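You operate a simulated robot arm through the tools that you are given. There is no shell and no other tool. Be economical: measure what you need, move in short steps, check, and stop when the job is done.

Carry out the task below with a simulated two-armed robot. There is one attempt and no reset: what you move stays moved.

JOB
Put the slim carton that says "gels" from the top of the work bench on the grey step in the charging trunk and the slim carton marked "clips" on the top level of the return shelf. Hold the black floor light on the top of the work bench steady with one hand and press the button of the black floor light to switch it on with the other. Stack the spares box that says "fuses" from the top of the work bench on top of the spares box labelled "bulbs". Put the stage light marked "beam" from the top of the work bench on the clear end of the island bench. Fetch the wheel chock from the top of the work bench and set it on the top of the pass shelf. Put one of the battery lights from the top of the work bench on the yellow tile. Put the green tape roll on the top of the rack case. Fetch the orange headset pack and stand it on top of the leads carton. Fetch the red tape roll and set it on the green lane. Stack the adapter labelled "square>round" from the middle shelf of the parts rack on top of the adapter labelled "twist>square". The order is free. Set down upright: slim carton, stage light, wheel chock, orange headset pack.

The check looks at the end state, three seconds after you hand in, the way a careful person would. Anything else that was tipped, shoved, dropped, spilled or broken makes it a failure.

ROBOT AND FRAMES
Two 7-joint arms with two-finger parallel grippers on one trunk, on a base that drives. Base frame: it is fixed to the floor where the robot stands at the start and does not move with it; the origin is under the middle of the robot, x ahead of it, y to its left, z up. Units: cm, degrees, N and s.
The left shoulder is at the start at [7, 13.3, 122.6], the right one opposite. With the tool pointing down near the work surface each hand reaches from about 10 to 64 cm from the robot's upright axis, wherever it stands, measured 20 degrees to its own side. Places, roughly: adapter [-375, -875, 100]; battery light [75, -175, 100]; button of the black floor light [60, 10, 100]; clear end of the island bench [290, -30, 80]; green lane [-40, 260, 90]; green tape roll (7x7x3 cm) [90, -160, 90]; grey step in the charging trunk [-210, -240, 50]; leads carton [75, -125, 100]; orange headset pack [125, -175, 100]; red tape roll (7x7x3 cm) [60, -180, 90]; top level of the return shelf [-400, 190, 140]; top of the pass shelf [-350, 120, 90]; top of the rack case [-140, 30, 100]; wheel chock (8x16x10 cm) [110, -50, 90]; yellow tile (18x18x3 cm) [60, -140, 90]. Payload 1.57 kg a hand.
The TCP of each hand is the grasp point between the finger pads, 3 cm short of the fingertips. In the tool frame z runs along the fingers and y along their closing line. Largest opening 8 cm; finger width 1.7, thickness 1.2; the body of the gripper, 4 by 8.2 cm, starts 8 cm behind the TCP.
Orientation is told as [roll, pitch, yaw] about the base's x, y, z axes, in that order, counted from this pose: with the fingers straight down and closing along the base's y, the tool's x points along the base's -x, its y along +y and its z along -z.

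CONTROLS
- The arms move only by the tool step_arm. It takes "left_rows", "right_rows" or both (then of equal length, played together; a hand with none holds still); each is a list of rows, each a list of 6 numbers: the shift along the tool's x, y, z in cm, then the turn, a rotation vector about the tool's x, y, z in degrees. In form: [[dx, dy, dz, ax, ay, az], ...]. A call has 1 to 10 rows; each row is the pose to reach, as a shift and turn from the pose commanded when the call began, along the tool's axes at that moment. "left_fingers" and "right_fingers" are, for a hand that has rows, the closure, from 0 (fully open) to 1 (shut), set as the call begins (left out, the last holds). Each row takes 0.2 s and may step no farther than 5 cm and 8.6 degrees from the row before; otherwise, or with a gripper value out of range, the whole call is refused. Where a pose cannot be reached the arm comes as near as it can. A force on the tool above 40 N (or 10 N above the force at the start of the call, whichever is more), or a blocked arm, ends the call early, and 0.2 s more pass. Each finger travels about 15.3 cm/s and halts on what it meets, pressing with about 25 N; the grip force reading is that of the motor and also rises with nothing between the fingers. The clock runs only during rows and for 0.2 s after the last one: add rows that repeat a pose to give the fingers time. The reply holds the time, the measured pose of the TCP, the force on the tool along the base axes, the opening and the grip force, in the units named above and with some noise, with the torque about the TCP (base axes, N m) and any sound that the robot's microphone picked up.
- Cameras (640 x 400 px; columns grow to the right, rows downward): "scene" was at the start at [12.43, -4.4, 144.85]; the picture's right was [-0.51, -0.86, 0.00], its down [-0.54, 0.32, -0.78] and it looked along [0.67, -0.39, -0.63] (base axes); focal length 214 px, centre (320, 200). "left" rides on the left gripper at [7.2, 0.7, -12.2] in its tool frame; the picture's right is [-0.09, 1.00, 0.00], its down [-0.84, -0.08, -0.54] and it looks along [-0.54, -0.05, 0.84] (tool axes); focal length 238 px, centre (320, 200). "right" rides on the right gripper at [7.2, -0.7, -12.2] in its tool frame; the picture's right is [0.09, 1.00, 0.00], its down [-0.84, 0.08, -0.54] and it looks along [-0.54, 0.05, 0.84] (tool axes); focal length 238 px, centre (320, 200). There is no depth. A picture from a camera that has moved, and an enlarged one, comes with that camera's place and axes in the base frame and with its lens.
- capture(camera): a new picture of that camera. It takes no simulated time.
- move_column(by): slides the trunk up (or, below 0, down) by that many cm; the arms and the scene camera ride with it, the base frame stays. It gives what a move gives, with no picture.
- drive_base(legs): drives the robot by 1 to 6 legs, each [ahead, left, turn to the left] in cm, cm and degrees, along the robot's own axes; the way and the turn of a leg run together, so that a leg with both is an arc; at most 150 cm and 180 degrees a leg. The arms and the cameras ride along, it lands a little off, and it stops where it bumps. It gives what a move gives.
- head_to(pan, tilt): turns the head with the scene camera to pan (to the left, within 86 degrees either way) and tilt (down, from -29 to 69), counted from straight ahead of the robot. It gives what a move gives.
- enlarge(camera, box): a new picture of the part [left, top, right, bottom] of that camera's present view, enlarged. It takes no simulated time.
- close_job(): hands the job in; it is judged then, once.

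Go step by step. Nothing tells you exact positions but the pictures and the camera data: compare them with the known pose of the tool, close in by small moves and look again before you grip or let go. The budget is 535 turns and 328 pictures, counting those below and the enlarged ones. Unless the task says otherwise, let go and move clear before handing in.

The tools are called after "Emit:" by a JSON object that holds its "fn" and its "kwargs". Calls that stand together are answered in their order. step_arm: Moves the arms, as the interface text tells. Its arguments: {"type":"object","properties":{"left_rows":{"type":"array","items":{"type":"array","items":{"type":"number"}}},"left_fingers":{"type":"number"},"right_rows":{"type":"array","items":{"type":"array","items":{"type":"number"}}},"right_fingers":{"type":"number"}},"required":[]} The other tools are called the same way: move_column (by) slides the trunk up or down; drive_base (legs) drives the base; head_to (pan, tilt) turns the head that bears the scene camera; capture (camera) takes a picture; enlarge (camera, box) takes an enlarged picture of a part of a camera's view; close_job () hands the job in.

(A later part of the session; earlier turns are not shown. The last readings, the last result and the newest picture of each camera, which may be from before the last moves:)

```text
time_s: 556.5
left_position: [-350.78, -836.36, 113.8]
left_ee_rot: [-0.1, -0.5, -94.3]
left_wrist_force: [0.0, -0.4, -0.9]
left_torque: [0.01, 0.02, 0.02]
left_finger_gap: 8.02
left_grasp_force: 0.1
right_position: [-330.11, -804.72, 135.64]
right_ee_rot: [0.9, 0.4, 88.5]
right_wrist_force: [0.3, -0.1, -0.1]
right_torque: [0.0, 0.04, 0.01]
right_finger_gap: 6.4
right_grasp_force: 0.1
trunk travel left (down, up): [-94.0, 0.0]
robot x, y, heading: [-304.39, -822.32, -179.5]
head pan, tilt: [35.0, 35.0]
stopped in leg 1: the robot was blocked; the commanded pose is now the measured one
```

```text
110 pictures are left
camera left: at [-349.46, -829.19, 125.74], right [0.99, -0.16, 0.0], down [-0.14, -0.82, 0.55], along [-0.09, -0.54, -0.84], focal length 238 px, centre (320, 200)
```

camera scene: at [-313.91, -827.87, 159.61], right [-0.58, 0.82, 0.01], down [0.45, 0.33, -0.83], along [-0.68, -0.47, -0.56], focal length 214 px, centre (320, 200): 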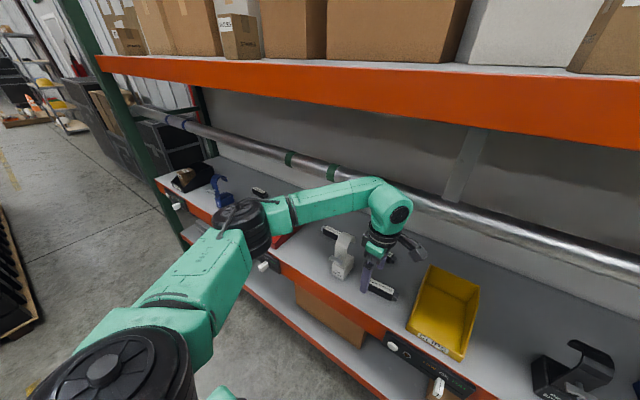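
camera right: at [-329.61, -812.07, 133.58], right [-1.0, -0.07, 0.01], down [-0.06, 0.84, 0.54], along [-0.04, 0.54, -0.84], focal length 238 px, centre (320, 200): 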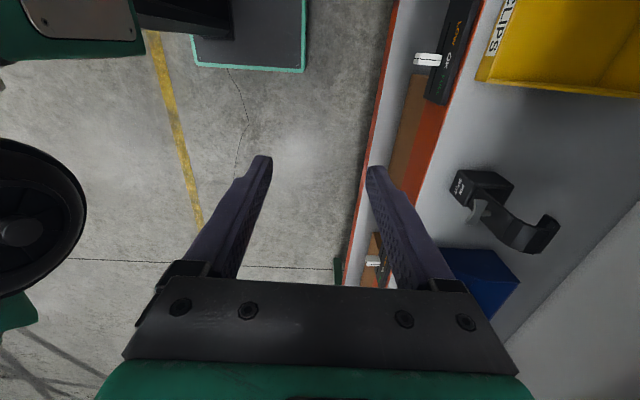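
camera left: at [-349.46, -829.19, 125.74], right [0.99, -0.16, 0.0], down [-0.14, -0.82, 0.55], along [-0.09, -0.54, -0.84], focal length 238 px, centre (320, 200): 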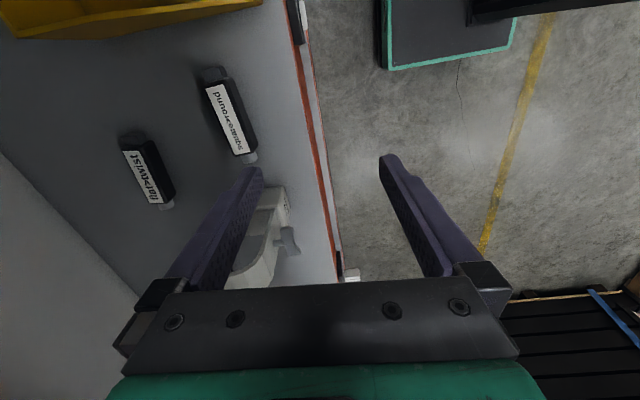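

Triangulating shows a horizontal pipe at x≈-357, z≈134: the left wrist met it. I'll back off, lower everything so the hand passes below the pipe, then re-enter.

Emit:
{"fn": "drive_base", "kwargs": {"legs": [[-15, 0, 0]]}}

Emit:
{"fn": "move_column", "kwargs": {"by": -16}}

Emit:
{"fn": "step_arm", "kwargs": {"left_rows": [[0, 0, -1, 0, 0, 1], [0, 0, -2, 0, 0, 2], [0, 0, -2, 0, 0, 3]]}}

Emit:
{"fn": "head_to", "kwargs": {"pan": 15, "tilt": 35}}

Emit:
{"fn": "capture", "kwargs": {"camera": "scene"}}

```text
time_s: 557.9
left_position: [-337.75, -835.93, 112.83]
left_ee_rot: [1.1, -0.5, -94.2]
left_wrist_force: [-0.6, 0.1, -0.2]
left_torque: [0.0, 0.01, 0.0]
left_finger_gap: 8.0
left_grasp_force: 0.0
right_position: [-317.52, -804.36, 135.13]
right_ee_rot: [-0.1, 0.3, 88.2]
right_wrist_force: [-0.1, -0.3, 0.1]
right_torque: [0.0, -0.03, 0.04]
right_finger_gap: 6.41
right_grasp_force: 0.1
trunk travel left (down, up): [-94.0, 0.0]
robot x, y, heading: [-289.18, -822.31, -180.0]
head pan, tilt: [35.0, 35.0]
```

```text
time_s: 559.7
left_position: [-337.52, -835.95, 96.9]
left_ee_rot: [0.9, -0.8, -94.2]
left_wrist_force: [0.6, -0.3, 0.9]
left_torque: [0.01, 0.05, 0.0]
left_finger_gap: 7.99
left_grasp_force: 0.0
right_position: [-317.12, -804.31, 119.23]
right_ee_rot: [0.0, 0.5, 88.2]
right_wrist_force: [0.0, 0.3, -0.5]
right_torque: [-0.01, -0.02, -0.01]
right_finger_gap: 6.41
right_grasp_force: 0.0
trunk travel left (down, up): [-78.0, 16.0]
robot x, y, heading: [-288.89, -822.16, -179.9]
head pan, tilt: [35.0, 35.0]
```

```text
time_s: 560.5
left_position: [-337.48, -836.1, 98.9]
left_ee_rot: [0.9, -0.6, -97.3]
left_wrist_force: [0.0, 0.0, -0.7]
left_torque: [0.01, -0.02, 0.0]
left_finger_gap: 8.01
left_grasp_force: 0.0
right_position: [-317.14, -804.4, 119.23]
right_ee_rot: [0.0, 0.5, 88.2]
right_wrist_force: [-0.3, -0.6, -0.9]
right_torque: [0.02, 0.0, -0.03]
right_finger_gap: 6.38
right_grasp_force: 0.1
trunk travel left (down, up): [-78.0, 16.0]
robot x, y, heading: [-289.42, -822.12, -179.9]
head pan, tilt: [35.0, 35.0]
```

```text
time_s: 561.4
left_position: [-337.5, -835.94, 98.92]
left_ee_rot: [0.8, -0.5, -97.2]
left_wrist_force: [0.4, -0.1, 0.3]
left_torque: [0.01, 0.0, 0.03]
left_finger_gap: 8.03
left_grasp_force: 0.1
right_position: [-317.18, -804.4, 119.14]
right_ee_rot: [0.0, 0.4, 88.2]
right_wrist_force: [-0.2, 0.6, -0.1]
right_torque: [0.01, -0.02, -0.01]
right_finger_gap: 6.39
right_grasp_force: 0.1
trunk travel left (down, up): [-78.0, 16.0]
robot x, y, heading: [-289.09, -821.96, -179.7]
head pan, tilt: [15.0, 35.0]
```

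```text
109 pictures are left
camera scene: at [-302.67, -824.72, 143.43], right [-0.26, 0.97, 0.0], down [0.55, 0.15, -0.82], along [-0.79, -0.21, -0.57], focal length 214 px, centre (320, 200)
```

scene: 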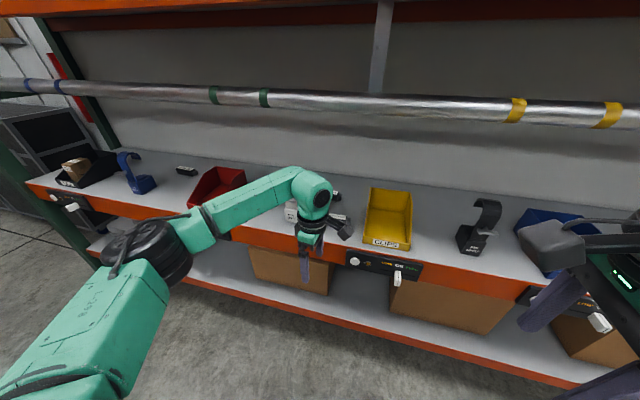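

Below the pipe now. Fix the yaw and drive in.

Emit:
{"fn": "step_arm", "kwargs": {"left_rows": [[0, 0, 0, 0, 0, -3.5], [0, 0, 0, 0, 0, -7], [0, 0, 0, 0, 0, -7]]}}

Emit:
{"fn": "drive_base", "kwargs": {"legs": [[18, 0, 0]]}}

Emit:
{"fn": "capture", "kwargs": {"camera": "left"}}

Emit:
{"fn": "capture", "kwargs": {"camera": "scene"}}

```text
time_s: 562.1
left_position: [-337.56, -835.96, 98.86]
left_ee_rot: [0.9, -0.7, -90.3]
left_wrist_force: [0.2, -0.9, 1.0]
left_torque: [0.02, 0.0, 0.03]
left_finger_gap: 8.0
left_grasp_force: 0.0
right_position: [-317.18, -804.36, 119.19]
right_ee_rot: [0.0, 0.4, 88.2]
right_wrist_force: [-0.3, -0.7, -0.4]
right_torque: [-0.01, 0.0, -0.03]
right_finger_gap: 6.44
right_grasp_force: 0.0
trunk travel left (down, up): [-78.0, 16.0]
robot x, y, heading: [-289.22, -822.6, -179.7]
head pan, tilt: [15.0, 35.0]
```

```text
time_s: 563.6
left_position: [-355.01, -836.11, 98.95]
left_ee_rot: [0.7, -0.6, -90.0]
left_wrist_force: [-0.1, 0.4, 0.7]
left_torque: [-0.01, 0.02, -0.03]
left_finger_gap: 7.97
left_grasp_force: 0.2
right_position: [-334.79, -804.45, 119.21]
right_ee_rot: [0.2, 0.3, 88.5]
right_wrist_force: [0.1, -0.5, -0.2]
right_torque: [0.0, 0.04, 0.04]
right_finger_gap: 6.41
right_grasp_force: 0.1
trunk travel left (down, up): [-78.0, 16.0]
robot x, y, heading: [-307.12, -822.39, -179.9]
head pan, tilt: [15.0, 35.0]
```

```text
108 pictures are left
camera left: at [-354.47, -828.92, 111.04], right [1.0, -0.09, 0.01], down [-0.08, -0.83, 0.55], along [-0.04, -0.55, -0.83], focal length 238 px, centre (320, 200)
```

left: 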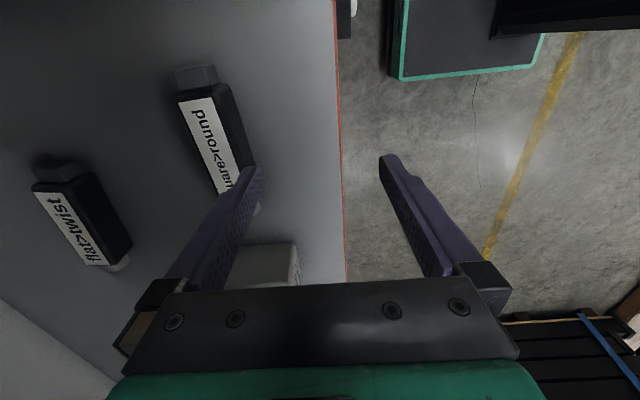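

```text
107 pictures are left
camera scene: at [-320.17, -824.82, 143.46], right [-0.26, 0.96, 0.0], down [0.55, 0.15, -0.82], along [-0.79, -0.22, -0.57], focal length 214 px, centre (320, 200)
```

scene: 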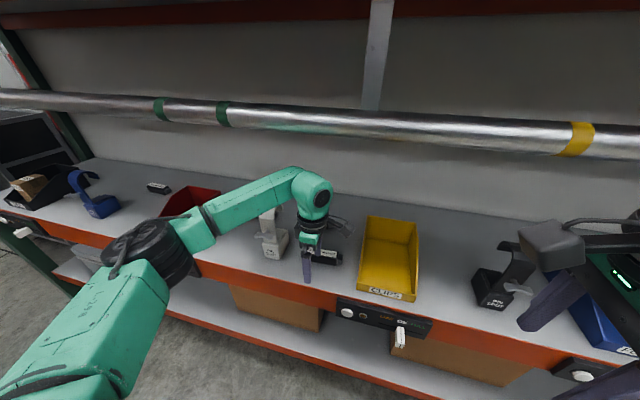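

Clear. Drive 8 cm more so the fingers straddle the adapter.

Emit:
{"fn": "drive_base", "kwargs": {"legs": [[8, 0, 0]]}}

Emit:
{"fn": "capture", "kwargs": {"camera": "left"}}

```text
time_s: 564.7
left_position: [-362.81, -836.24, 99.04]
left_ee_rot: [0.6, -0.7, -90.0]
left_wrist_force: [0.2, -0.4, -0.3]
left_torque: [-0.03, -0.02, -0.04]
left_finger_gap: 8.01
left_grasp_force: 0.0
right_position: [-342.57, -804.5, 119.31]
right_ee_rot: [0.3, 0.4, 88.5]
right_wrist_force: [0.2, -0.3, -0.7]
right_torque: [-0.01, 0.04, 0.0]
right_finger_gap: 6.4
right_grasp_force: 0.1
trunk travel left (down, up): [-78.0, 16.0]
robot x, y, heading: [-314.59, -822.51, -179.6]
head pan, tilt: [15.0, 35.0]
```

```text
106 pictures are left
camera left: at [-362.23, -828.95, 111.12], right [1.0, -0.09, 0.01], down [-0.08, -0.83, 0.55], along [-0.04, -0.55, -0.83], focal length 238 px, centre (320, 200)
```

left: 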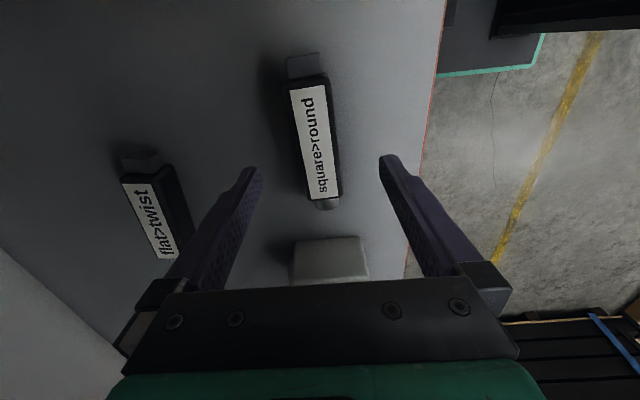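

Centred over square>round. Narrow the opening a little and descend carefully.

Emit:
{"fn": "step_arm", "kwargs": {"left_rows": [[0.4, 0, 1.5, 0, 0, 0], [0.8, 0, 3, 0, 0, 0], [0.8, 0, 4, 0, 0, 0], [0.8, 0, 4.6, 0, 0, 0]], "left_fingers": 0.2}}

Emit:
{"fn": "capture", "kwargs": {"camera": "left"}}

```text
time_s: 565.7
left_position: [-363.2, -835.39, 94.25]
left_ee_rot: [0.8, -0.7, -90.0]
left_wrist_force: [0.5, -0.8, 0.7]
left_torque: [-0.03, 0.03, 0.04]
left_finger_gap: 6.38
left_grasp_force: 0.1
right_position: [-342.83, -804.54, 119.12]
right_ee_rot: [0.1, 0.3, 88.5]
right_wrist_force: [0.5, -0.8, -0.4]
right_torque: [-0.02, 0.02, 0.0]
right_finger_gap: 6.39
right_grasp_force: 0.1
trunk travel left (down, up): [-78.0, 16.0]
robot x, y, heading: [-314.97, -822.33, -179.8]
head pan, tilt: [15.0, 35.0]
```

```text
105 pictures are left
camera left: at [-362.56, -828.17, 106.32], right [1.0, -0.09, 0.02], down [-0.08, -0.83, 0.55], along [-0.04, -0.55, -0.83], focal length 238 px, centre (320, 200)
```

left: 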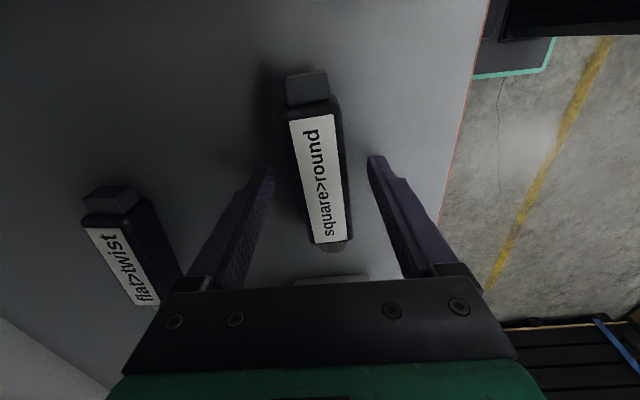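

Emit:
{"fn": "step_arm", "kwargs": {"left_rows": [[0, 0, 0.3, 0, 0, 0], [0, 0, 0.6, 0, 0, 0], [0, 0, 0.6, 0, 0, 0]]}}

Emit:
{"fn": "step_arm", "kwargs": {"left_rows": [[0, 0, 0, 0, 0, 0], [0, 0, 0, 0, 0, 0], [0, 0, 0, 0, 0, 0]], "left_fingers": 1}}

Emit:
{"fn": "capture", "kwargs": {"camera": "left"}}

```text
time_s: 566.5
left_position: [-363.07, -835.42, 93.58]
left_ee_rot: [0.9, -0.7, -90.0]
left_wrist_force: [-0.3, -0.2, 0.4]
left_torque: [0.02, -0.03, -0.03]
left_finger_gap: 6.41
left_grasp_force: 0.0
right_position: [-342.95, -804.52, 119.26]
right_ee_rot: [0.2, 0.4, 88.5]
right_wrist_force: [-0.4, 0.8, 0.1]
right_torque: [-0.02, -0.02, 0.0]
right_finger_gap: 6.41
right_grasp_force: 0.1
trunk travel left (down, up): [-78.0, 16.0]
robot x, y, heading: [-315.24, -822.74, -179.5]
head pan, tilt: [15.0, 35.0]
```

```text
time_s: 567.3
left_position: [-363.09, -835.44, 93.64]
left_ee_rot: [0.9, -0.6, -90.1]
left_wrist_force: [0.4, -0.4, 0.0]
left_torque: [0.01, 0.05, 0.02]
left_finger_gap: 3.35
left_grasp_force: 24.7
right_position: [-343.04, -804.54, 119.19]
right_ee_rot: [0.2, 0.3, 88.5]
right_wrist_force: [-0.4, 0.4, 0.0]
right_torque: [-0.02, 0.0, 0.01]
right_finger_gap: 6.39
right_grasp_force: 0.0
trunk travel left (down, up): [-78.0, 16.0]
robot x, y, heading: [-314.98, -822.65, -179.7]
head pan, tilt: [15.0, 35.0]
```

```text
104 pictures are left
camera left: at [-362.59, -828.2, 105.72], right [1.0, -0.09, 0.02], down [-0.09, -0.83, 0.55], along [-0.04, -0.55, -0.83], focal length 238 px, centre (320, 200)
```

left: 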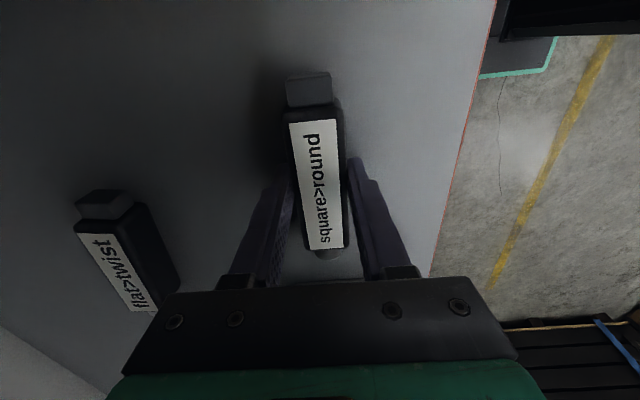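

Gripped (3.35 cm). Lift slightly and look.

Emit:
{"fn": "step_arm", "kwargs": {"left_rows": [[0, 0, -0.5, 0, 0, 0], [0, 0, -1.2, 0, 0, 0], [0, 0, -2.2, 0, 0, 0], [0, 0, -3.5, 0, 0, 0], [0, 0, -4.5, 0, 0, 0]]}}

Emit:
{"fn": "capture", "kwargs": {"camera": "left"}}

```text
time_s: 568.5
left_position: [-363.39, -835.56, 98.23]
left_ee_rot: [0.9, -0.6, -89.9]
left_wrist_force: [0.3, 0.3, -1.2]
left_torque: [0.01, 0.01, 0.03]
left_finger_gap: 3.34
left_grasp_force: 25.1
right_position: [-343.01, -804.6, 119.33]
right_ee_rot: [0.2, 0.2, 88.5]
right_wrist_force: [0.1, 0.0, 0.9]
right_torque: [0.03, 0.01, 0.0]
right_finger_gap: 6.4
right_grasp_force: 0.0
trunk travel left (down, up): [-78.0, 16.0]
robot x, y, heading: [-314.96, -822.84, -179.6]
head pan, tilt: [15.0, 35.0]
```

```text
103 pictures are left
camera left: at [-362.67, -828.25, 110.19], right [1.0, -0.09, 0.02], down [-0.09, -0.83, 0.55], along [-0.04, -0.55, -0.83], focal length 238 px, centre (320, 200)
```

left: 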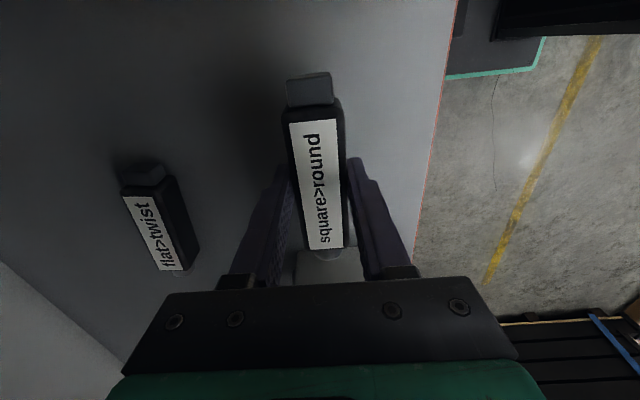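

Held. Shift 1.2 cm away from the pin spot, then back out of the shelf.

Emit:
{"fn": "step_arm", "kwargs": {"left_rows": [[0.6, 0, -0.5, 0, 0, 0], [1.2, 0, -1, 0, 0, 0], [1.2, 0, -1, 0, 0, 0]]}}

Emit:
{"fn": "drive_base", "kwargs": {"legs": [[-26, 0, 0]]}}

Emit:
{"fn": "drive_base", "kwargs": {"legs": [[0, 27, 0]]}}

Emit:
{"fn": "capture", "kwargs": {"camera": "left"}}

Emit:
{"fn": "capture", "kwargs": {"camera": "scene"}}

```text
time_s: 569.3
left_position: [-363.35, -834.45, 99.15]
left_ee_rot: [0.8, -0.7, -90.0]
left_wrist_force: [-0.2, 0.0, -1.9]
left_torque: [-0.01, -0.01, 0.0]
left_finger_gap: 3.35
left_grasp_force: 24.7
right_position: [-343.0, -804.53, 119.21]
right_ee_rot: [0.1, 0.3, 88.5]
right_wrist_force: [0.8, 0.9, -0.5]
right_torque: [0.01, 0.0, -0.02]
right_finger_gap: 6.42
right_grasp_force: 0.1
trunk travel left (down, up): [-78.0, 16.0]
robot x, y, heading: [-314.53, -822.31, -179.7]
head pan, tilt: [15.0, 35.0]
```

```text
time_s: 571.1
left_position: [-338.14, -834.15, 99.05]
left_ee_rot: [1.1, -0.7, -90.3]
left_wrist_force: [0.3, -0.1, 0.0]
left_torque: [0.03, -0.01, 0.03]
left_finger_gap: 3.3
left_grasp_force: 25.2
right_position: [-317.9, -804.37, 119.04]
right_ee_rot: [0.0, 0.3, 88.3]
right_wrist_force: [-0.7, 0.3, -0.4]
right_torque: [-0.01, -0.04, 0.02]
right_finger_gap: 6.4
right_grasp_force: 0.0
trunk travel left (down, up): [-78.0, 16.0]
robot x, y, heading: [-289.57, -822.31, -179.8]
head pan, tilt: [15.0, 35.0]
```

```text
time_s: 573.0
left_position: [-337.76, -861.01, 99.05]
left_ee_rot: [0.9, -0.7, -89.9]
left_wrist_force: [0.4, 0.5, -1.3]
left_torque: [0.02, -0.05, 0.0]
left_finger_gap: 3.33
left_grasp_force: 25.1
right_position: [-317.55, -831.24, 119.14]
right_ee_rot: [0.0, 0.4, 88.6]
right_wrist_force: [-1.0, -0.4, 0.7]
right_torque: [-0.01, 0.01, -0.01]
right_finger_gap: 6.4
right_grasp_force: 0.1
trunk travel left (down, up): [-78.0, 16.0]
robot x, y, heading: [-289.35, -849.22, -180.0]
head pan, tilt: [15.0, 35.0]
```

```text
102 pictures are left
camera left: at [-337.28, -853.78, 111.19], right [1.0, -0.09, 0.02], down [-0.08, -0.83, 0.55], along [-0.04, -0.55, -0.83], focal length 238 px, centre (320, 200)
```

left: 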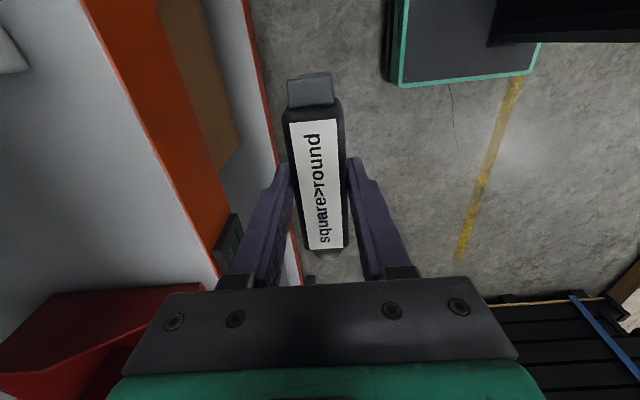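

```text
101 pictures are left
camera scene: at [-303.02, -851.49, 143.43], right [-0.27, 0.96, 0.0], down [0.55, 0.15, -0.82], along [-0.79, -0.22, -0.57], focal length 214 px, centre (320, 200)
```

scene: 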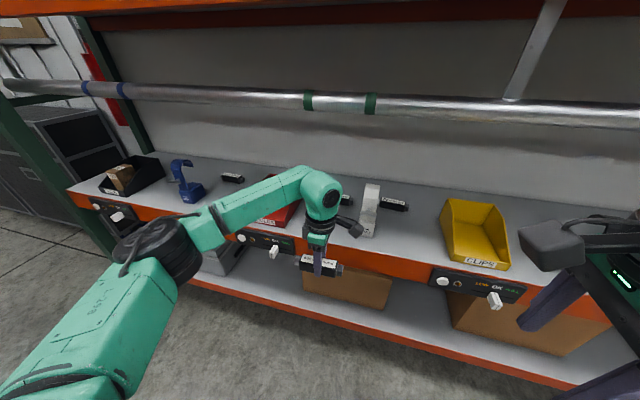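

The target twist>square is at (-376.7,-863.9), top ~93.9. Enter with a small offset away from the pin spot, in two stages.

Emit:
{"fn": "drive_base", "kwargs": {"legs": [[0, 4.8, 0], [22, 0, 0]]}}

Emit:
{"fn": "capture", "kwargs": {"camera": "left"}}

Emit:
{"fn": "capture", "kwargs": {"camera": "scene"}}

```text
time_s: 575.3
left_position: [-359.59, -866.1, 99.16]
left_ee_rot: [0.8, -0.7, -89.9]
left_wrist_force: [0.5, -0.5, 0.2]
left_torque: [0.02, 0.03, 0.01]
left_finger_gap: 3.32
left_grasp_force: 24.8
right_position: [-339.35, -836.37, 119.19]
right_ee_rot: [0.3, 0.4, 88.5]
right_wrist_force: [-0.4, -0.4, 0.6]
right_torque: [0.04, -0.01, 0.0]
right_finger_gap: 6.39
right_grasp_force: 0.1
trunk travel left (down, up): [-78.0, 16.0]
robot x, y, heading: [-311.37, -854.34, -179.7]
head pan, tilt: [15.0, 35.0]
```

```text
100 pictures are left
camera left: at [-359.07, -858.88, 111.28], right [1.0, -0.09, 0.01], down [-0.08, -0.83, 0.55], along [-0.04, -0.55, -0.83], focal length 238 px, centre (320, 200)
```

left: 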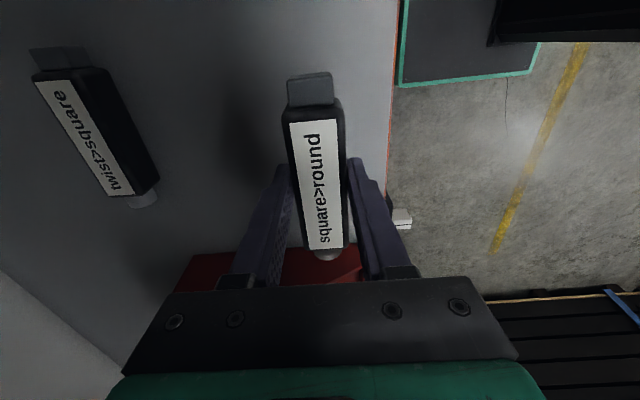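

```text
99 pictures are left
camera scene: at [-324.76, -856.65, 143.45], right [-0.27, 0.96, 0.0], down [0.55, 0.15, -0.82], along [-0.79, -0.22, -0.57], focal length 214 px, centre (320, 200)
```

scene: 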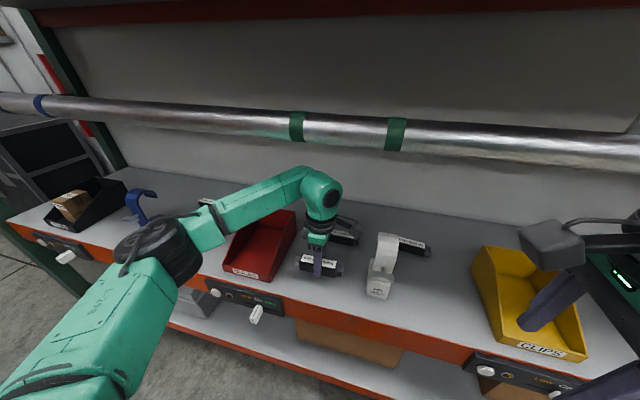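

Going well. The right wrist would meet the pipe next, so lower the right hand first, then drive in further.

Emit:
{"fn": "step_arm", "kwargs": {"right_rows": [[0, 0, 4, 0, 0, 0], [0, 0, 8, 0, 0, 0], [0, 0, 12, 0, 0, 0], [0, -1, 16, 0, 0, 0], [0, -2, 19, 0, 0, 0]]}}

Emit:
{"fn": "drive_base", "kwargs": {"legs": [[12.5, 0, 0]]}}

Emit:
{"fn": "capture", "kwargs": {"camera": "left"}}

Emit:
{"fn": "capture", "kwargs": {"camera": "scene"}}

```text
time_s: 576.5
left_position: [-360.3, -866.19, 98.87]
left_ee_rot: [1.0, -0.7, -89.9]
left_wrist_force: [0.3, -0.8, -0.7]
left_torque: [-0.02, -0.02, 0.0]
left_finger_gap: 3.33
left_grasp_force: 25.0
right_position: [-345.17, -837.03, 102.61]
right_ee_rot: [-0.2, 0.2, 88.7]
right_wrist_force: [-0.6, -1.5, -0.4]
right_torque: [-0.01, -0.02, 0.0]
right_finger_gap: 6.39
right_grasp_force: 0.1
right hand out of reach, approached as far as the arm can: row 2, 3, 4, 5
trunk travel left (down, up): [-78.0, 16.0]
robot x, y, heading: [-311.49, -854.48, -179.8]
head pan, tilt: [15.0, 35.0]
```

```text
time_s: 577.7
left_position: [-372.1, -866.23, 99.17]
left_ee_rot: [0.8, -0.8, -89.9]
left_wrist_force: [-0.6, 0.3, -1.3]
left_torque: [0.0, 0.03, -0.02]
left_finger_gap: 3.33
left_grasp_force: 25.2
right_position: [-357.02, -837.16, 102.77]
right_ee_rot: [0.0, 0.3, 88.7]
right_wrist_force: [0.4, -0.5, -0.7]
right_torque: [-0.02, 0.01, -0.01]
right_finger_gap: 6.39
right_grasp_force: 0.0
trunk travel left (down, up): [-78.0, 16.0]
robot x, y, heading: [-324.14, -854.24, -179.8]
head pan, tilt: [15.0, 35.0]
```

```text
98 pictures are left
camera left: at [-371.56, -858.97, 111.27], right [1.0, -0.09, 0.01], down [-0.08, -0.83, 0.55], along [-0.04, -0.55, -0.83], focal length 238 px, centre (320, 200)
```

left: 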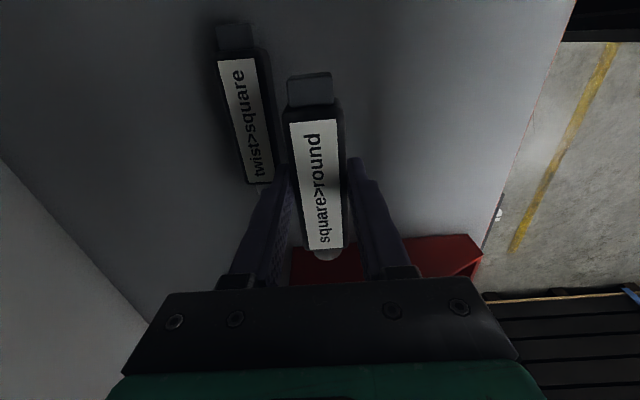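

```text
97 pictures are left
camera scene: at [-337.26, -856.76, 143.45], right [-0.27, 0.96, 0.0], down [0.55, 0.15, -0.82], along [-0.79, -0.22, -0.57], focal length 214 px, centre (320, 200)
```

scene: 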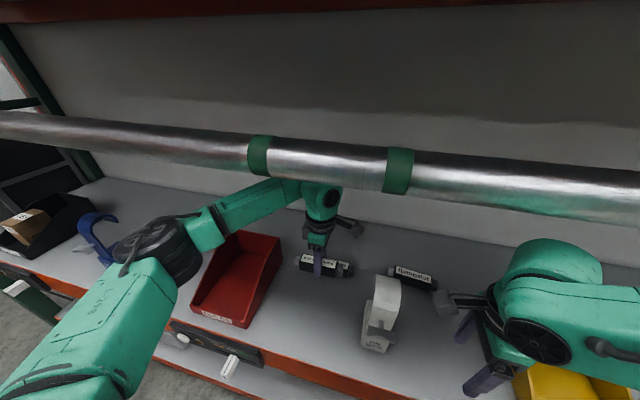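

Twist>square is at (-376.9,-863.9). Move the held adapter above it.

Emit:
{"fn": "step_arm", "kwargs": {"left_rows": [[0.5, -1.5, 0, 0, 0, 0.5], [1, -3, 0, 0, 0, 1], [2, -4.8, 0, 0, 0, 2], [2, -4.8, 0, 0, 0, 2]]}}

Emit:
{"fn": "capture", "kwargs": {"camera": "left"}}

Emit:
{"fn": "enlarge", "kwargs": {"camera": "scene", "box": [260, 200, 400, 300]}}

```text
time_s: 578.7
left_position: [-377.12, -864.24, 98.93]
left_ee_rot: [0.9, -0.7, -91.8]
left_wrist_force: [0.3, 0.6, -1.3]
left_torque: [0.04, 0.03, 0.0]
left_finger_gap: 3.33
left_grasp_force: 25.1
right_position: [-357.1, -837.07, 102.82]
right_ee_rot: [-0.2, 0.3, 88.6]
right_wrist_force: [-0.4, 0.6, -1.0]
right_torque: [-0.02, -0.01, -0.03]
right_finger_gap: 6.37
right_grasp_force: 0.1
trunk travel left (down, up): [-78.0, 16.0]
robot x, y, heading: [-323.75, -854.17, -179.5]
head pan, tilt: [15.0, 35.0]
```

```text
96 pictures are left
camera left: at [-376.23, -856.98, 111.05], right [0.99, -0.13, 0.02], down [-0.11, -0.83, 0.55], along [-0.06, -0.55, -0.83], focal length 238 px, centre (320, 200)
```

left: 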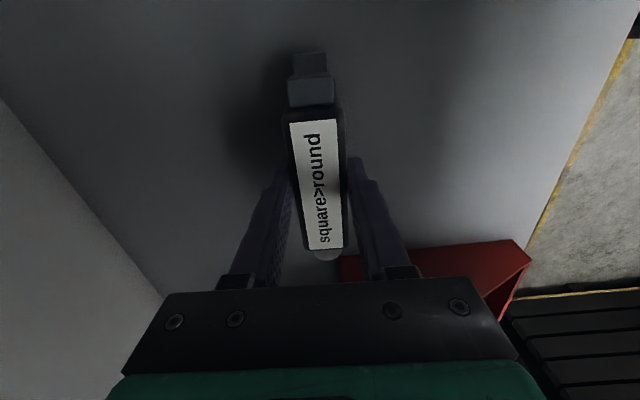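

```text
4.00 times, centred on (330, 250) of scene
camera zoom: at [-337.42, -856.78, 143.43], right [-0.27, 0.96, 0.0], down [0.55, 0.15, -0.82], along [-0.79, -0.22, -0.57], focal length 858 px, centre (280, 0)
```

zoom: 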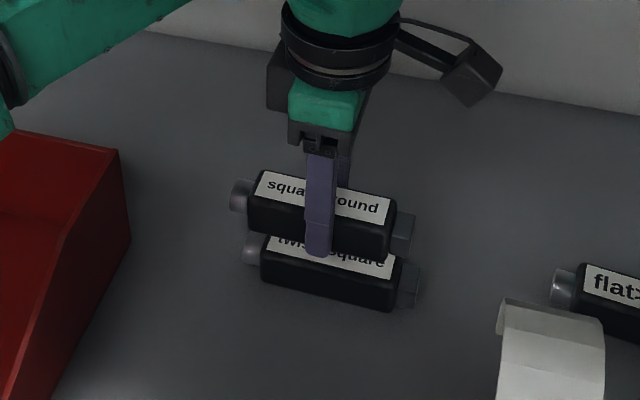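

Very close; shift 1 cm along y, then lower gently onto it.

Emit:
{"fn": "step_arm", "kwargs": {"left_rows": [[0.5, 0.1, 0, 0, 0, 0], [1.0, 0.2, 0, 0, 0, 0], [1.0, 0.2, 0.8, 0, 0, 0], [1.0, 0.2, 1.4, 0, 0, 0]]}}

Emit:
{"fn": "enlarge", "kwargs": {"camera": "scene", "box": [260, 200, 400, 300]}}

```text
time_s: 579.7
left_position: [-376.91, -863.24, 97.56]
left_ee_rot: [0.9, -0.5, -91.8]
left_wrist_force: [-0.7, -0.4, -2.1]
left_torque: [0.01, -0.01, -0.02]
left_finger_gap: 3.32
left_grasp_force: 25.0
right_position: [-357.19, -837.11, 102.65]
right_ee_rot: [-0.1, 0.4, 88.6]
right_wrist_force: [-0.4, -0.6, 0.4]
right_torque: [0.01, 0.02, 0.03]
right_finger_gap: 6.38
right_grasp_force: 0.0
trunk travel left (down, up): [-78.0, 16.0]
robot x, y, heading: [-324.05, -854.27, -179.3]
head pan, tilt: [15.0, 35.0]
```

```text
4.00 times, centred on (330, 250) of scene
camera zoom: at [-337.51, -856.75, 143.42], right [-0.27, 0.96, 0.0], down [0.55, 0.15, -0.82], along [-0.79, -0.22, -0.57], focal length 858 px, centre (280, 0)
```

zoom: 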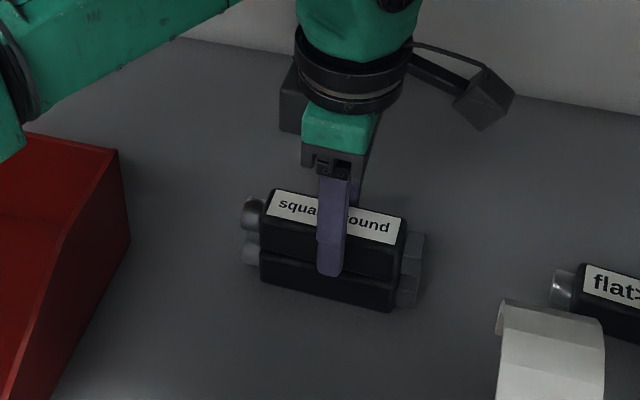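

Aligned. Lower the last millimetres.

Emit:
{"fn": "step_arm", "kwargs": {"left_rows": [[0, 0, 0.25, 0, 0, 0], [0, 0, 0.5, 0, 0, 0], [0, 0, 0.7, 0, 0, 0]]}}

Emit:
{"fn": "enlarge", "kwargs": {"camera": "scene", "box": [260, 200, 400, 300]}}

```text
time_s: 580.5
left_position: [-376.75, -863.25, 97.04]
left_ee_rot: [0.7, -0.5, -91.8]
left_wrist_force: [-1.7, -0.8, 7.0]
left_torque: [-0.28, 0.22, -0.05]
left_finger_gap: 3.36
left_grasp_force: 25.0
right_position: [-357.13, -837.09, 102.83]
right_ee_rot: [0.0, 0.5, 88.6]
right_wrist_force: [-0.2, 0.5, -0.3]
right_torque: [0.0, -0.03, 0.01]
right_finger_gap: 6.41
right_grasp_force: 0.1
trunk travel left (down, up): [-78.0, 16.0]
robot x, y, heading: [-323.9, -854.47, -179.7]
head pan, tilt: [15.0, 35.0]
```

```text
4.00 times, centred on (330, 250) of scene
camera zoom: at [-337.34, -856.75, 143.45], right [-0.27, 0.96, 0.0], down [0.55, 0.15, -0.82], along [-0.79, -0.22, -0.57], focal length 858 px, centre (280, 0)
```

zoom: 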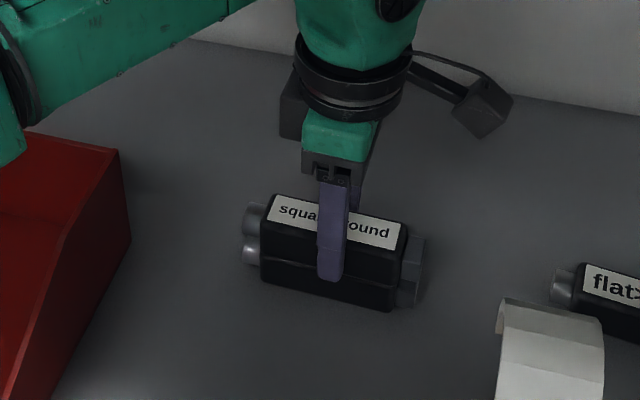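

Contact with the lower adapter, well aligned. Release and rise a little.

Emit:
{"fn": "step_arm", "kwargs": {"left_rows": [[0, 0, 0, 0, 0, 0], [0, 0, 0, 0, 0, 0], [0, 0, 0, 0, 0, 0]], "left_fingers": 0.55}}

Emit:
{"fn": "step_arm", "kwargs": {"left_rows": [[0, 0, -1, 0, 0, 0], [0, 0, -2.5, 0, 0, 0], [0, 0, -4.5, 0, 0, 0]]}}

Emit:
{"fn": "enlarge", "kwargs": {"camera": "scene", "box": [260, 200, 400, 300]}}

Emit:
{"fn": "capture", "kwargs": {"camera": "left"}}

```text
time_s: 581.3
left_position: [-376.89, -863.24, 96.73]
left_ee_rot: [0.9, -0.6, -91.9]
left_wrist_force: [-0.3, 0.2, -0.7]
left_torque: [0.0, -0.03, 0.01]
left_finger_gap: 3.63
left_grasp_force: 0.1
right_position: [-357.19, -837.1, 102.76]
right_ee_rot: [-0.1, 0.4, 88.6]
right_wrist_force: [0.9, -0.6, 0.0]
right_torque: [0.03, -0.03, 0.0]
right_finger_gap: 6.4
right_grasp_force: 0.0
trunk travel left (down, up): [-78.0, 16.0]
robot x, y, heading: [-323.73, -854.5, -179.6]
head pan, tilt: [15.0, 35.0]
```

```text
time_s: 582.1
left_position: [-376.76, -863.17, 101.54]
left_ee_rot: [0.9, -0.7, -92.0]
left_wrist_force: [0.3, -0.3, 0.0]
left_torque: [-0.02, -0.01, 0.02]
left_finger_gap: 3.59
left_grasp_force: 0.1
right_position: [-357.11, -837.05, 102.64]
right_ee_rot: [0.0, 0.3, 88.5]
right_wrist_force: [0.4, 0.2, -1.6]
right_torque: [0.03, 0.02, 0.01]
right_finger_gap: 6.41
right_grasp_force: 0.1
trunk travel left (down, up): [-78.0, 16.0]
robot x, y, heading: [-323.73, -854.47, -179.6]
head pan, tilt: [15.0, 35.0]
```

```text
4.00 times, centred on (330, 250) of scene
camera zoom: at [-337.41, -856.72, 143.43], right [-0.27, 0.96, 0.0], down [0.55, 0.15, -0.82], along [-0.79, -0.22, -0.57], focal length 858 px, centre (280, 0)
```

zoom: 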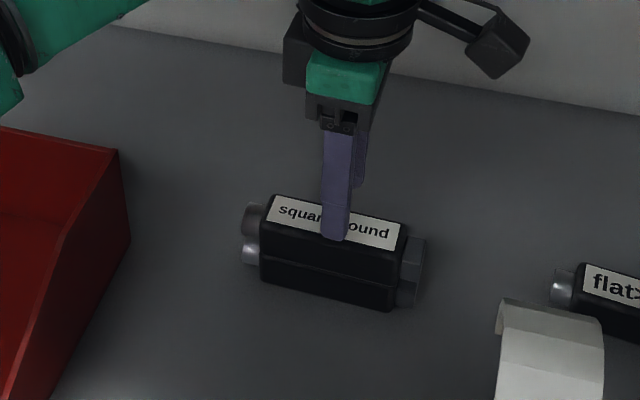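

```text
91 pictures are left
camera left: at [-375.98, -855.83, 113.59], right [0.99, -0.13, 0.02], down [-0.11, -0.83, 0.55], along [-0.06, -0.55, -0.83], focal length 238 px, centre (320, 200)
```

left: 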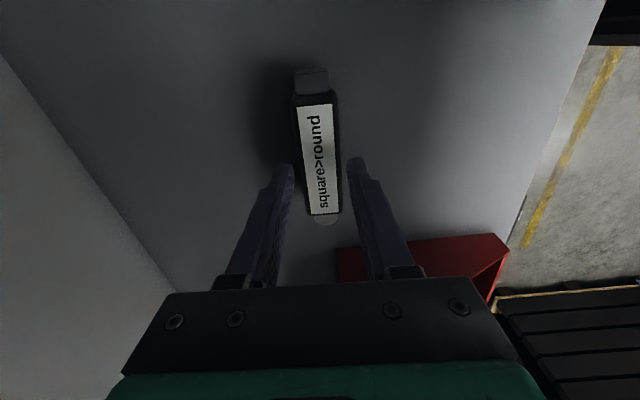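

Stacked neatly. Rise a touch more and back out straight.

Emit:
{"fn": "step_arm", "kwargs": {"left_rows": [[0, 0, -0.8, 0, 0, 0], [0, 0, -0.8, 0, 0, 0]]}}

Emit:
{"fn": "drive_base", "kwargs": {"legs": [[-60, 0, 0]]}}

Emit:
{"fn": "head_to", "kwargs": {"pan": 0, "tilt": 20}}

Emit:
{"fn": "capture", "kwargs": {"camera": "scene"}}

Emit:
{"fn": "enlarge", "kwargs": {"camera": "scene", "box": [160, 180, 480, 300]}}

```text
time_s: 582.7
left_position: [-376.83, -863.14, 102.25]
left_ee_rot: [0.9, -0.6, -91.9]
left_wrist_force: [0.0, 0.6, -0.3]
left_torque: [-0.01, -0.03, -0.05]
left_finger_gap: 3.61
left_grasp_force: 0.0
right_position: [-357.2, -837.07, 102.71]
right_ee_rot: [-0.1, 0.4, 88.6]
right_wrist_force: [-0.1, 0.1, 0.6]
right_torque: [0.0, 0.02, 0.01]
right_finger_gap: 6.43
right_grasp_force: 0.0
trunk travel left (down, up): [-78.0, 16.0]
robot x, y, heading: [-323.82, -854.22, -179.6]
head pan, tilt: [15.0, 35.0]
```

```text
time_s: 586.2
left_position: [-315.77, -863.05, 102.2]
left_ee_rot: [1.0, -0.7, -91.2]
left_wrist_force: [-0.5, -0.4, -0.3]
left_torque: [-0.04, -0.03, -0.04]
left_finger_gap: 3.6
left_grasp_force: 0.1
right_position: [-296.46, -836.72, 102.69]
right_ee_rot: [-0.1, 0.4, 89.3]
right_wrist_force: [0.4, 0.9, 0.0]
right_torque: [-0.01, -0.03, -0.02]
right_finger_gap: 6.39
right_grasp_force: 0.0
trunk travel left (down, up): [-78.0, 16.0]
robot x, y, heading: [-263.13, -853.63, -179.0]
head pan, tilt: [15.0, 35.0]
```

```text
time_s: 586.9
left_position: [-315.72, -862.99, 102.2]
left_ee_rot: [1.0, -0.6, -91.2]
left_wrist_force: [-0.8, 0.4, 0.8]
left_torque: [-0.02, 0.02, 0.0]
left_finger_gap: 3.59
left_grasp_force: 0.0
right_position: [-296.39, -836.55, 102.8]
right_ee_rot: [-0.2, 0.4, 89.3]
right_wrist_force: [0.5, -0.3, 0.2]
right_torque: [0.04, 0.01, 0.0]
right_finger_gap: 6.42
right_grasp_force: 0.0
trunk travel left (down, up): [-78.0, 16.0]
robot x, y, heading: [-262.84, -853.42, -179.1]
head pan, tilt: [0.0, 20.0]
```

```text
90 pictures are left
camera scene: at [-277.24, -853.85, 145.81], right [-0.02, 1.0, 0.0], down [0.34, 0.01, -0.94], along [-0.94, -0.02, -0.34], focal length 214 px, centre (320, 200)
```

scene: 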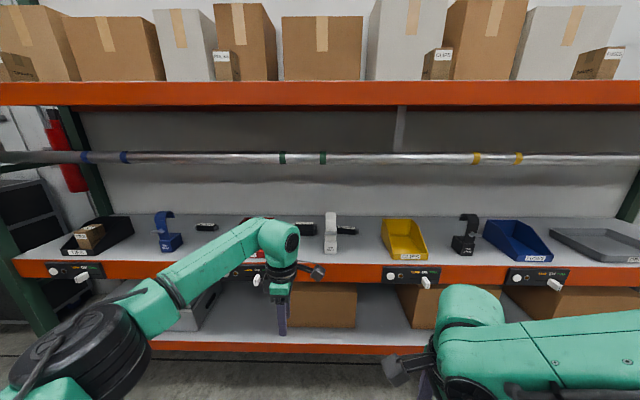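

```text
2.00 times, centred on (320, 240) of scene
camera zoom: at [-277.24, -853.85, 145.81], right [-0.02, 1.0, 0.0], down [0.34, 0.01, -0.94], along [-0.94, -0.02, -0.34], focal length 429 px, centre (320, 120)
```

zoom: 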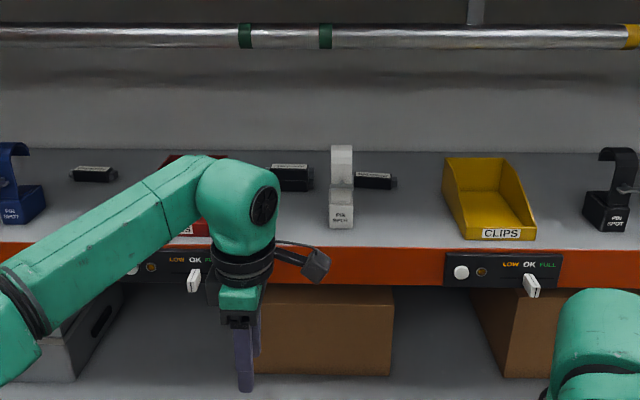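

All upright. Two jobs left: green tape and wheel chock, both from the bench's far side. Drive back up the aisle.

Emit:
{"fn": "move_column", "kwargs": {"by": 6}}

Emit:
{"fn": "drive_base", "kwargs": {"legs": [[-110, 0, 0], [0, 0, -91], [140, -45, 0], [140, -45, 0], [140, -45, 0]]}}

Emit:
{"fn": "head_to", "kwargs": {"pan": -30, "tilt": 15}}

Emit:
{"fn": "capture", "kwargs": {"camera": "scene"}}

```text
time_s: 587.9
left_position: [-315.8, -862.99, 108.13]
left_ee_rot: [0.9, -0.7, -91.2]
left_wrist_force: [0.0, 0.6, -0.6]
left_torque: [0.03, -0.02, -0.01]
left_finger_gap: 3.62
left_grasp_force: 0.1
right_position: [-296.43, -836.73, 108.72]
right_ee_rot: [-0.1, 0.4, 89.3]
right_wrist_force: [0.2, -0.1, -0.6]
right_torque: [0.01, -0.01, -0.05]
right_finger_gap: 6.42
right_grasp_force: 0.1
trunk travel left (down, up): [-84.0, 10.0]
robot x, y, heading: [-262.75, -853.67, -178.9]
head pan, tilt: [0.0, 20.0]
```

```text
time_s: 595.5
left_position: [-209.46, -826.6, 108.28]
left_ee_rot: [0.8, -0.7, -124.0]
left_wrist_force: [0.1, 0.8, 0.1]
left_torque: [0.01, 0.01, -0.02]
left_finger_gap: 3.64
left_grasp_force: 0.1
right_position: [-178.85, -814.98, 108.73]
right_ee_rot: [-0.1, 0.2, 56.3]
right_wrist_force: [0.8, -0.4, 0.3]
right_torque: [0.01, 0.02, -0.01]
right_finger_gap: 6.41
right_grasp_force: 0.0
trunk travel left (down, up): [-84.0, 10.0]
robot x, y, heading: [-159.89, -847.02, 148.2]
head pan, tilt: [0.0, 20.0]
stopped in leg 2: the robot was blocked; the commanded pose is now the measured one
```

```text
time_s: 596.5
left_position: [-209.57, -826.34, 108.21]
left_ee_rot: [0.9, -0.6, -124.1]
left_wrist_force: [0.3, -0.3, 0.3]
left_torque: [0.0, -0.01, 0.03]
left_finger_gap: 3.59
left_grasp_force: 0.0
right_position: [-178.96, -814.87, 108.7]
right_ee_rot: [0.0, 0.3, 56.3]
right_wrist_force: [0.5, 0.0, 0.2]
right_torque: [0.0, 0.01, 0.02]
right_finger_gap: 6.4
right_grasp_force: 0.0
trunk travel left (down, up): [-84.0, 10.0]
robot x, y, heading: [-159.87, -846.97, 148.2]
head pan, tilt: [-30.0, 15.0]
```

```text
88 pictures are left
camera scene: at [-168.72, -836.33, 152.63], right [0.88, 0.47, 0.0], down [0.12, -0.23, -0.97], along [-0.46, 0.85, -0.26], focal length 214 px, centre (320, 200)
```

scene: 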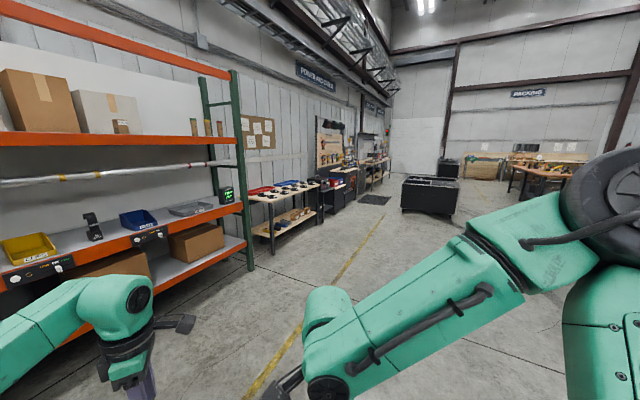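

The robot's rear touched something (pallet) while turning. Move forward away from it, then finish the turn.

Emit:
{"fn": "drive_base", "kwargs": {"legs": [[35, -25, 0], [0, 0, -58]]}}

Emit:
{"fn": "head_to", "kwargs": {"pan": -80, "tilt": 30}}

Emit:
{"fn": "capture", "kwargs": {"camera": "scene"}}

```text
time_s: 601.6
left_position: [-185.54, -754.59, 108.21]
left_ee_rot: [0.9, -0.6, 178.5]
left_wrist_force: [0.2, -0.3, 0.8]
left_torque: [0.0, 0.0, 0.0]
left_finger_gap: 3.6
left_grasp_force: 0.0
right_position: [-159.41, -774.02, 108.69]
right_ee_rot: [-0.1, 0.2, -1.1]
right_wrist_force: [-0.1, 0.2, -1.1]
right_torque: [0.01, -0.01, -0.01]
right_finger_gap: 6.39
right_grasp_force: 0.1
trunk travel left (down, up): [-84.0, 10.0]
robot x, y, heading: [-176.53, -807.36, 90.6]
head pan, tilt: [-30.0, 15.0]
```

```text
time_s: 602.8
left_position: [-185.64, -754.56, 108.23]
left_ee_rot: [0.8, -0.7, 178.5]
left_wrist_force: [0.7, 0.3, -0.6]
left_torque: [0.02, 0.03, -0.01]
left_finger_gap: 3.61
left_grasp_force: 0.0
right_position: [-159.41, -773.99, 108.68]
right_ee_rot: [-0.1, 0.5, -1.1]
right_wrist_force: [-0.1, 0.3, 0.8]
right_torque: [-0.01, -0.02, -0.01]
right_finger_gap: 6.41
right_grasp_force: 0.1
trunk travel left (down, up): [-84.0, 10.0]
robot x, y, heading: [-176.46, -807.48, 90.9]
head pan, tilt: [-80.0, 30.0]
```

```text
87 pictures are left
camera scene: at [-167.59, -800.75, 150.21], right [0.19, -0.98, 0.0], down [-0.49, -0.09, -0.87], along [0.85, 0.16, -0.5], focal length 214 px, centre (320, 200)
```

scene: 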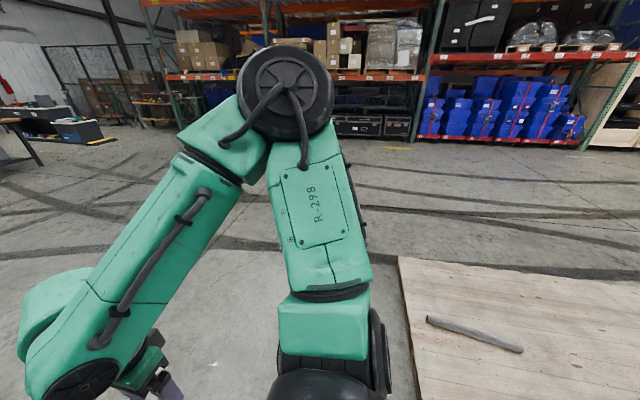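

The floor plate is what the base touched. Continue up the aisle and around the bench's right end.

Emit:
{"fn": "drive_base", "kwargs": {"legs": [[145, -30, 0], [145, -30, 0], [145, -35, 0], [70, -25, 0], [0, -120, 0], [0, -122, 0]]}}

Emit:
{"fn": "head_to", "kwargs": {"pan": 20, "tilt": 25}}

Emit:
{"fn": "capture", "kwargs": {"camera": "scene"}}

```text
time_s: 639.0
left_position: [195.32, -273.54, 108.28]
left_ee_rot: [0.8, -0.6, 173.5]
left_wrist_force: [0.7, -0.3, 0.4]
left_torque: [0.0, 0.01, 0.0]
left_finger_gap: 3.61
left_grasp_force: 0.1
right_position: [219.59, -295.26, 108.79]
right_ee_rot: [-0.1, 0.3, -6.2]
right_wrist_force: [-0.6, -0.8, 0.5]
right_torque: [-0.01, 0.0, 0.0]
right_finger_gap: 6.42
right_grasp_force: 0.1
trunk travel left (down, up): [-84.0, 10.0]
robot x, y, heading: [200.04, -326.93, 85.6]
head pan, tilt: [-80.0, 30.0]
```

```text
time_s: 640.8
left_position: [195.31, -273.53, 108.13]
left_ee_rot: [0.9, -0.6, 173.5]
left_wrist_force: [-0.1, -0.6, -0.2]
left_torque: [0.0, 0.0, 0.01]
left_finger_gap: 3.61
left_grasp_force: 0.1
right_position: [219.69, -295.23, 108.79]
right_ee_rot: [-0.1, 0.5, -6.1]
right_wrist_force: [0.2, 0.5, 0.0]
right_torque: [0.01, -0.01, -0.01]
right_finger_gap: 6.4
right_grasp_force: 0.2
trunk travel left (down, up): [-84.0, 10.0]
robot x, y, heading: [199.89, -326.7, 85.7]
head pan, tilt: [20.0, 25.0]
```

```text
86 pictures are left
camera scene: at [197.76, -313.18, 151.0], right [0.96, 0.27, 0.0], down [0.11, -0.41, -0.91], along [-0.25, 0.87, -0.42], focal length 214 px, centre (320, 200)
```

scene: 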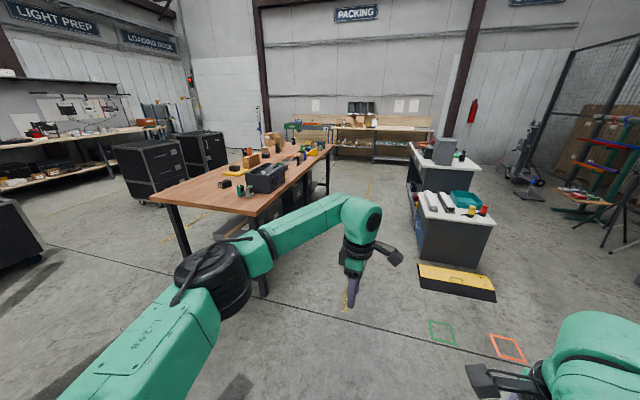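

Emit:
{"fn": "drive_base", "kwargs": {"legs": [[130, 10, 4], [0, 0, 90]]}}

Emit:
{"fn": "head_to", "kwargs": {"pan": 0, "tilt": 40}}

Emit:
{"fn": "capture", "kwargs": {"camera": "scene"}}

```text
time_s: 651.0
left_position: [143.04, -204.51, 108.19]
left_ee_rot: [0.9, -0.7, -95.0]
left_wrist_force: [0.0, -0.8, -0.2]
left_torque: [0.03, -0.02, -0.02]
left_finger_gap: 3.57
left_grasp_force: 0.1
right_position: [164.05, -179.44, 108.75]
right_ee_rot: [-0.2, 0.4, 85.5]
right_wrist_force: [0.1, -0.6, -0.1]
right_torque: [-0.01, 0.0, -0.03]
right_finger_gap: 6.41
right_grasp_force: 0.0
trunk travel left (down, up): [-84.0, 10.0]
robot x, y, heading: [196.19, -198.81, 177.4]
head pan, tilt: [20.0, 25.0]
```

```text
time_s: 651.9
left_position: [142.9, -204.6, 108.18]
left_ee_rot: [0.9, -0.5, -94.9]
left_wrist_force: [-0.2, -0.2, 0.1]
left_torque: [0.03, -0.02, -0.01]
left_finger_gap: 3.59
left_grasp_force: 0.0
right_position: [164.0, -179.53, 108.69]
right_ee_rot: [-0.2, 0.4, 85.6]
right_wrist_force: [0.3, 0.3, 0.0]
right_torque: [0.04, 0.0, 0.05]
right_finger_gap: 6.39
right_grasp_force: 0.1
trunk travel left (down, up): [-84.0, 10.0]
robot x, y, heading: [196.03, -198.75, 177.3]
head pan, tilt: [0.0, 40.0]
```

```text
85 pictures are left
camera scene: at [182.8, -197.92, 148.68], right [0.04, 1.0, 0.0], down [0.64, -0.03, -0.77], along [-0.77, 0.03, -0.64], focal length 214 px, centre (320, 200)
```

scene: 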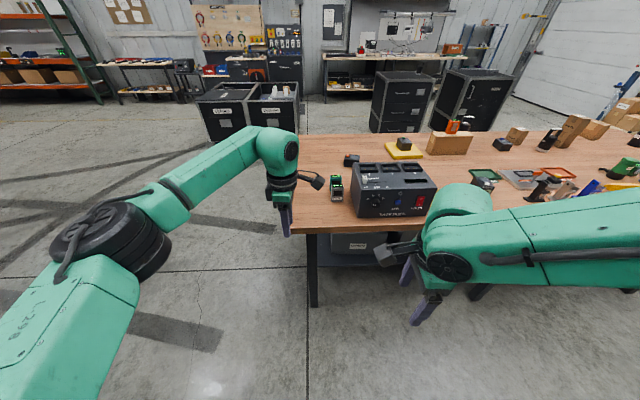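

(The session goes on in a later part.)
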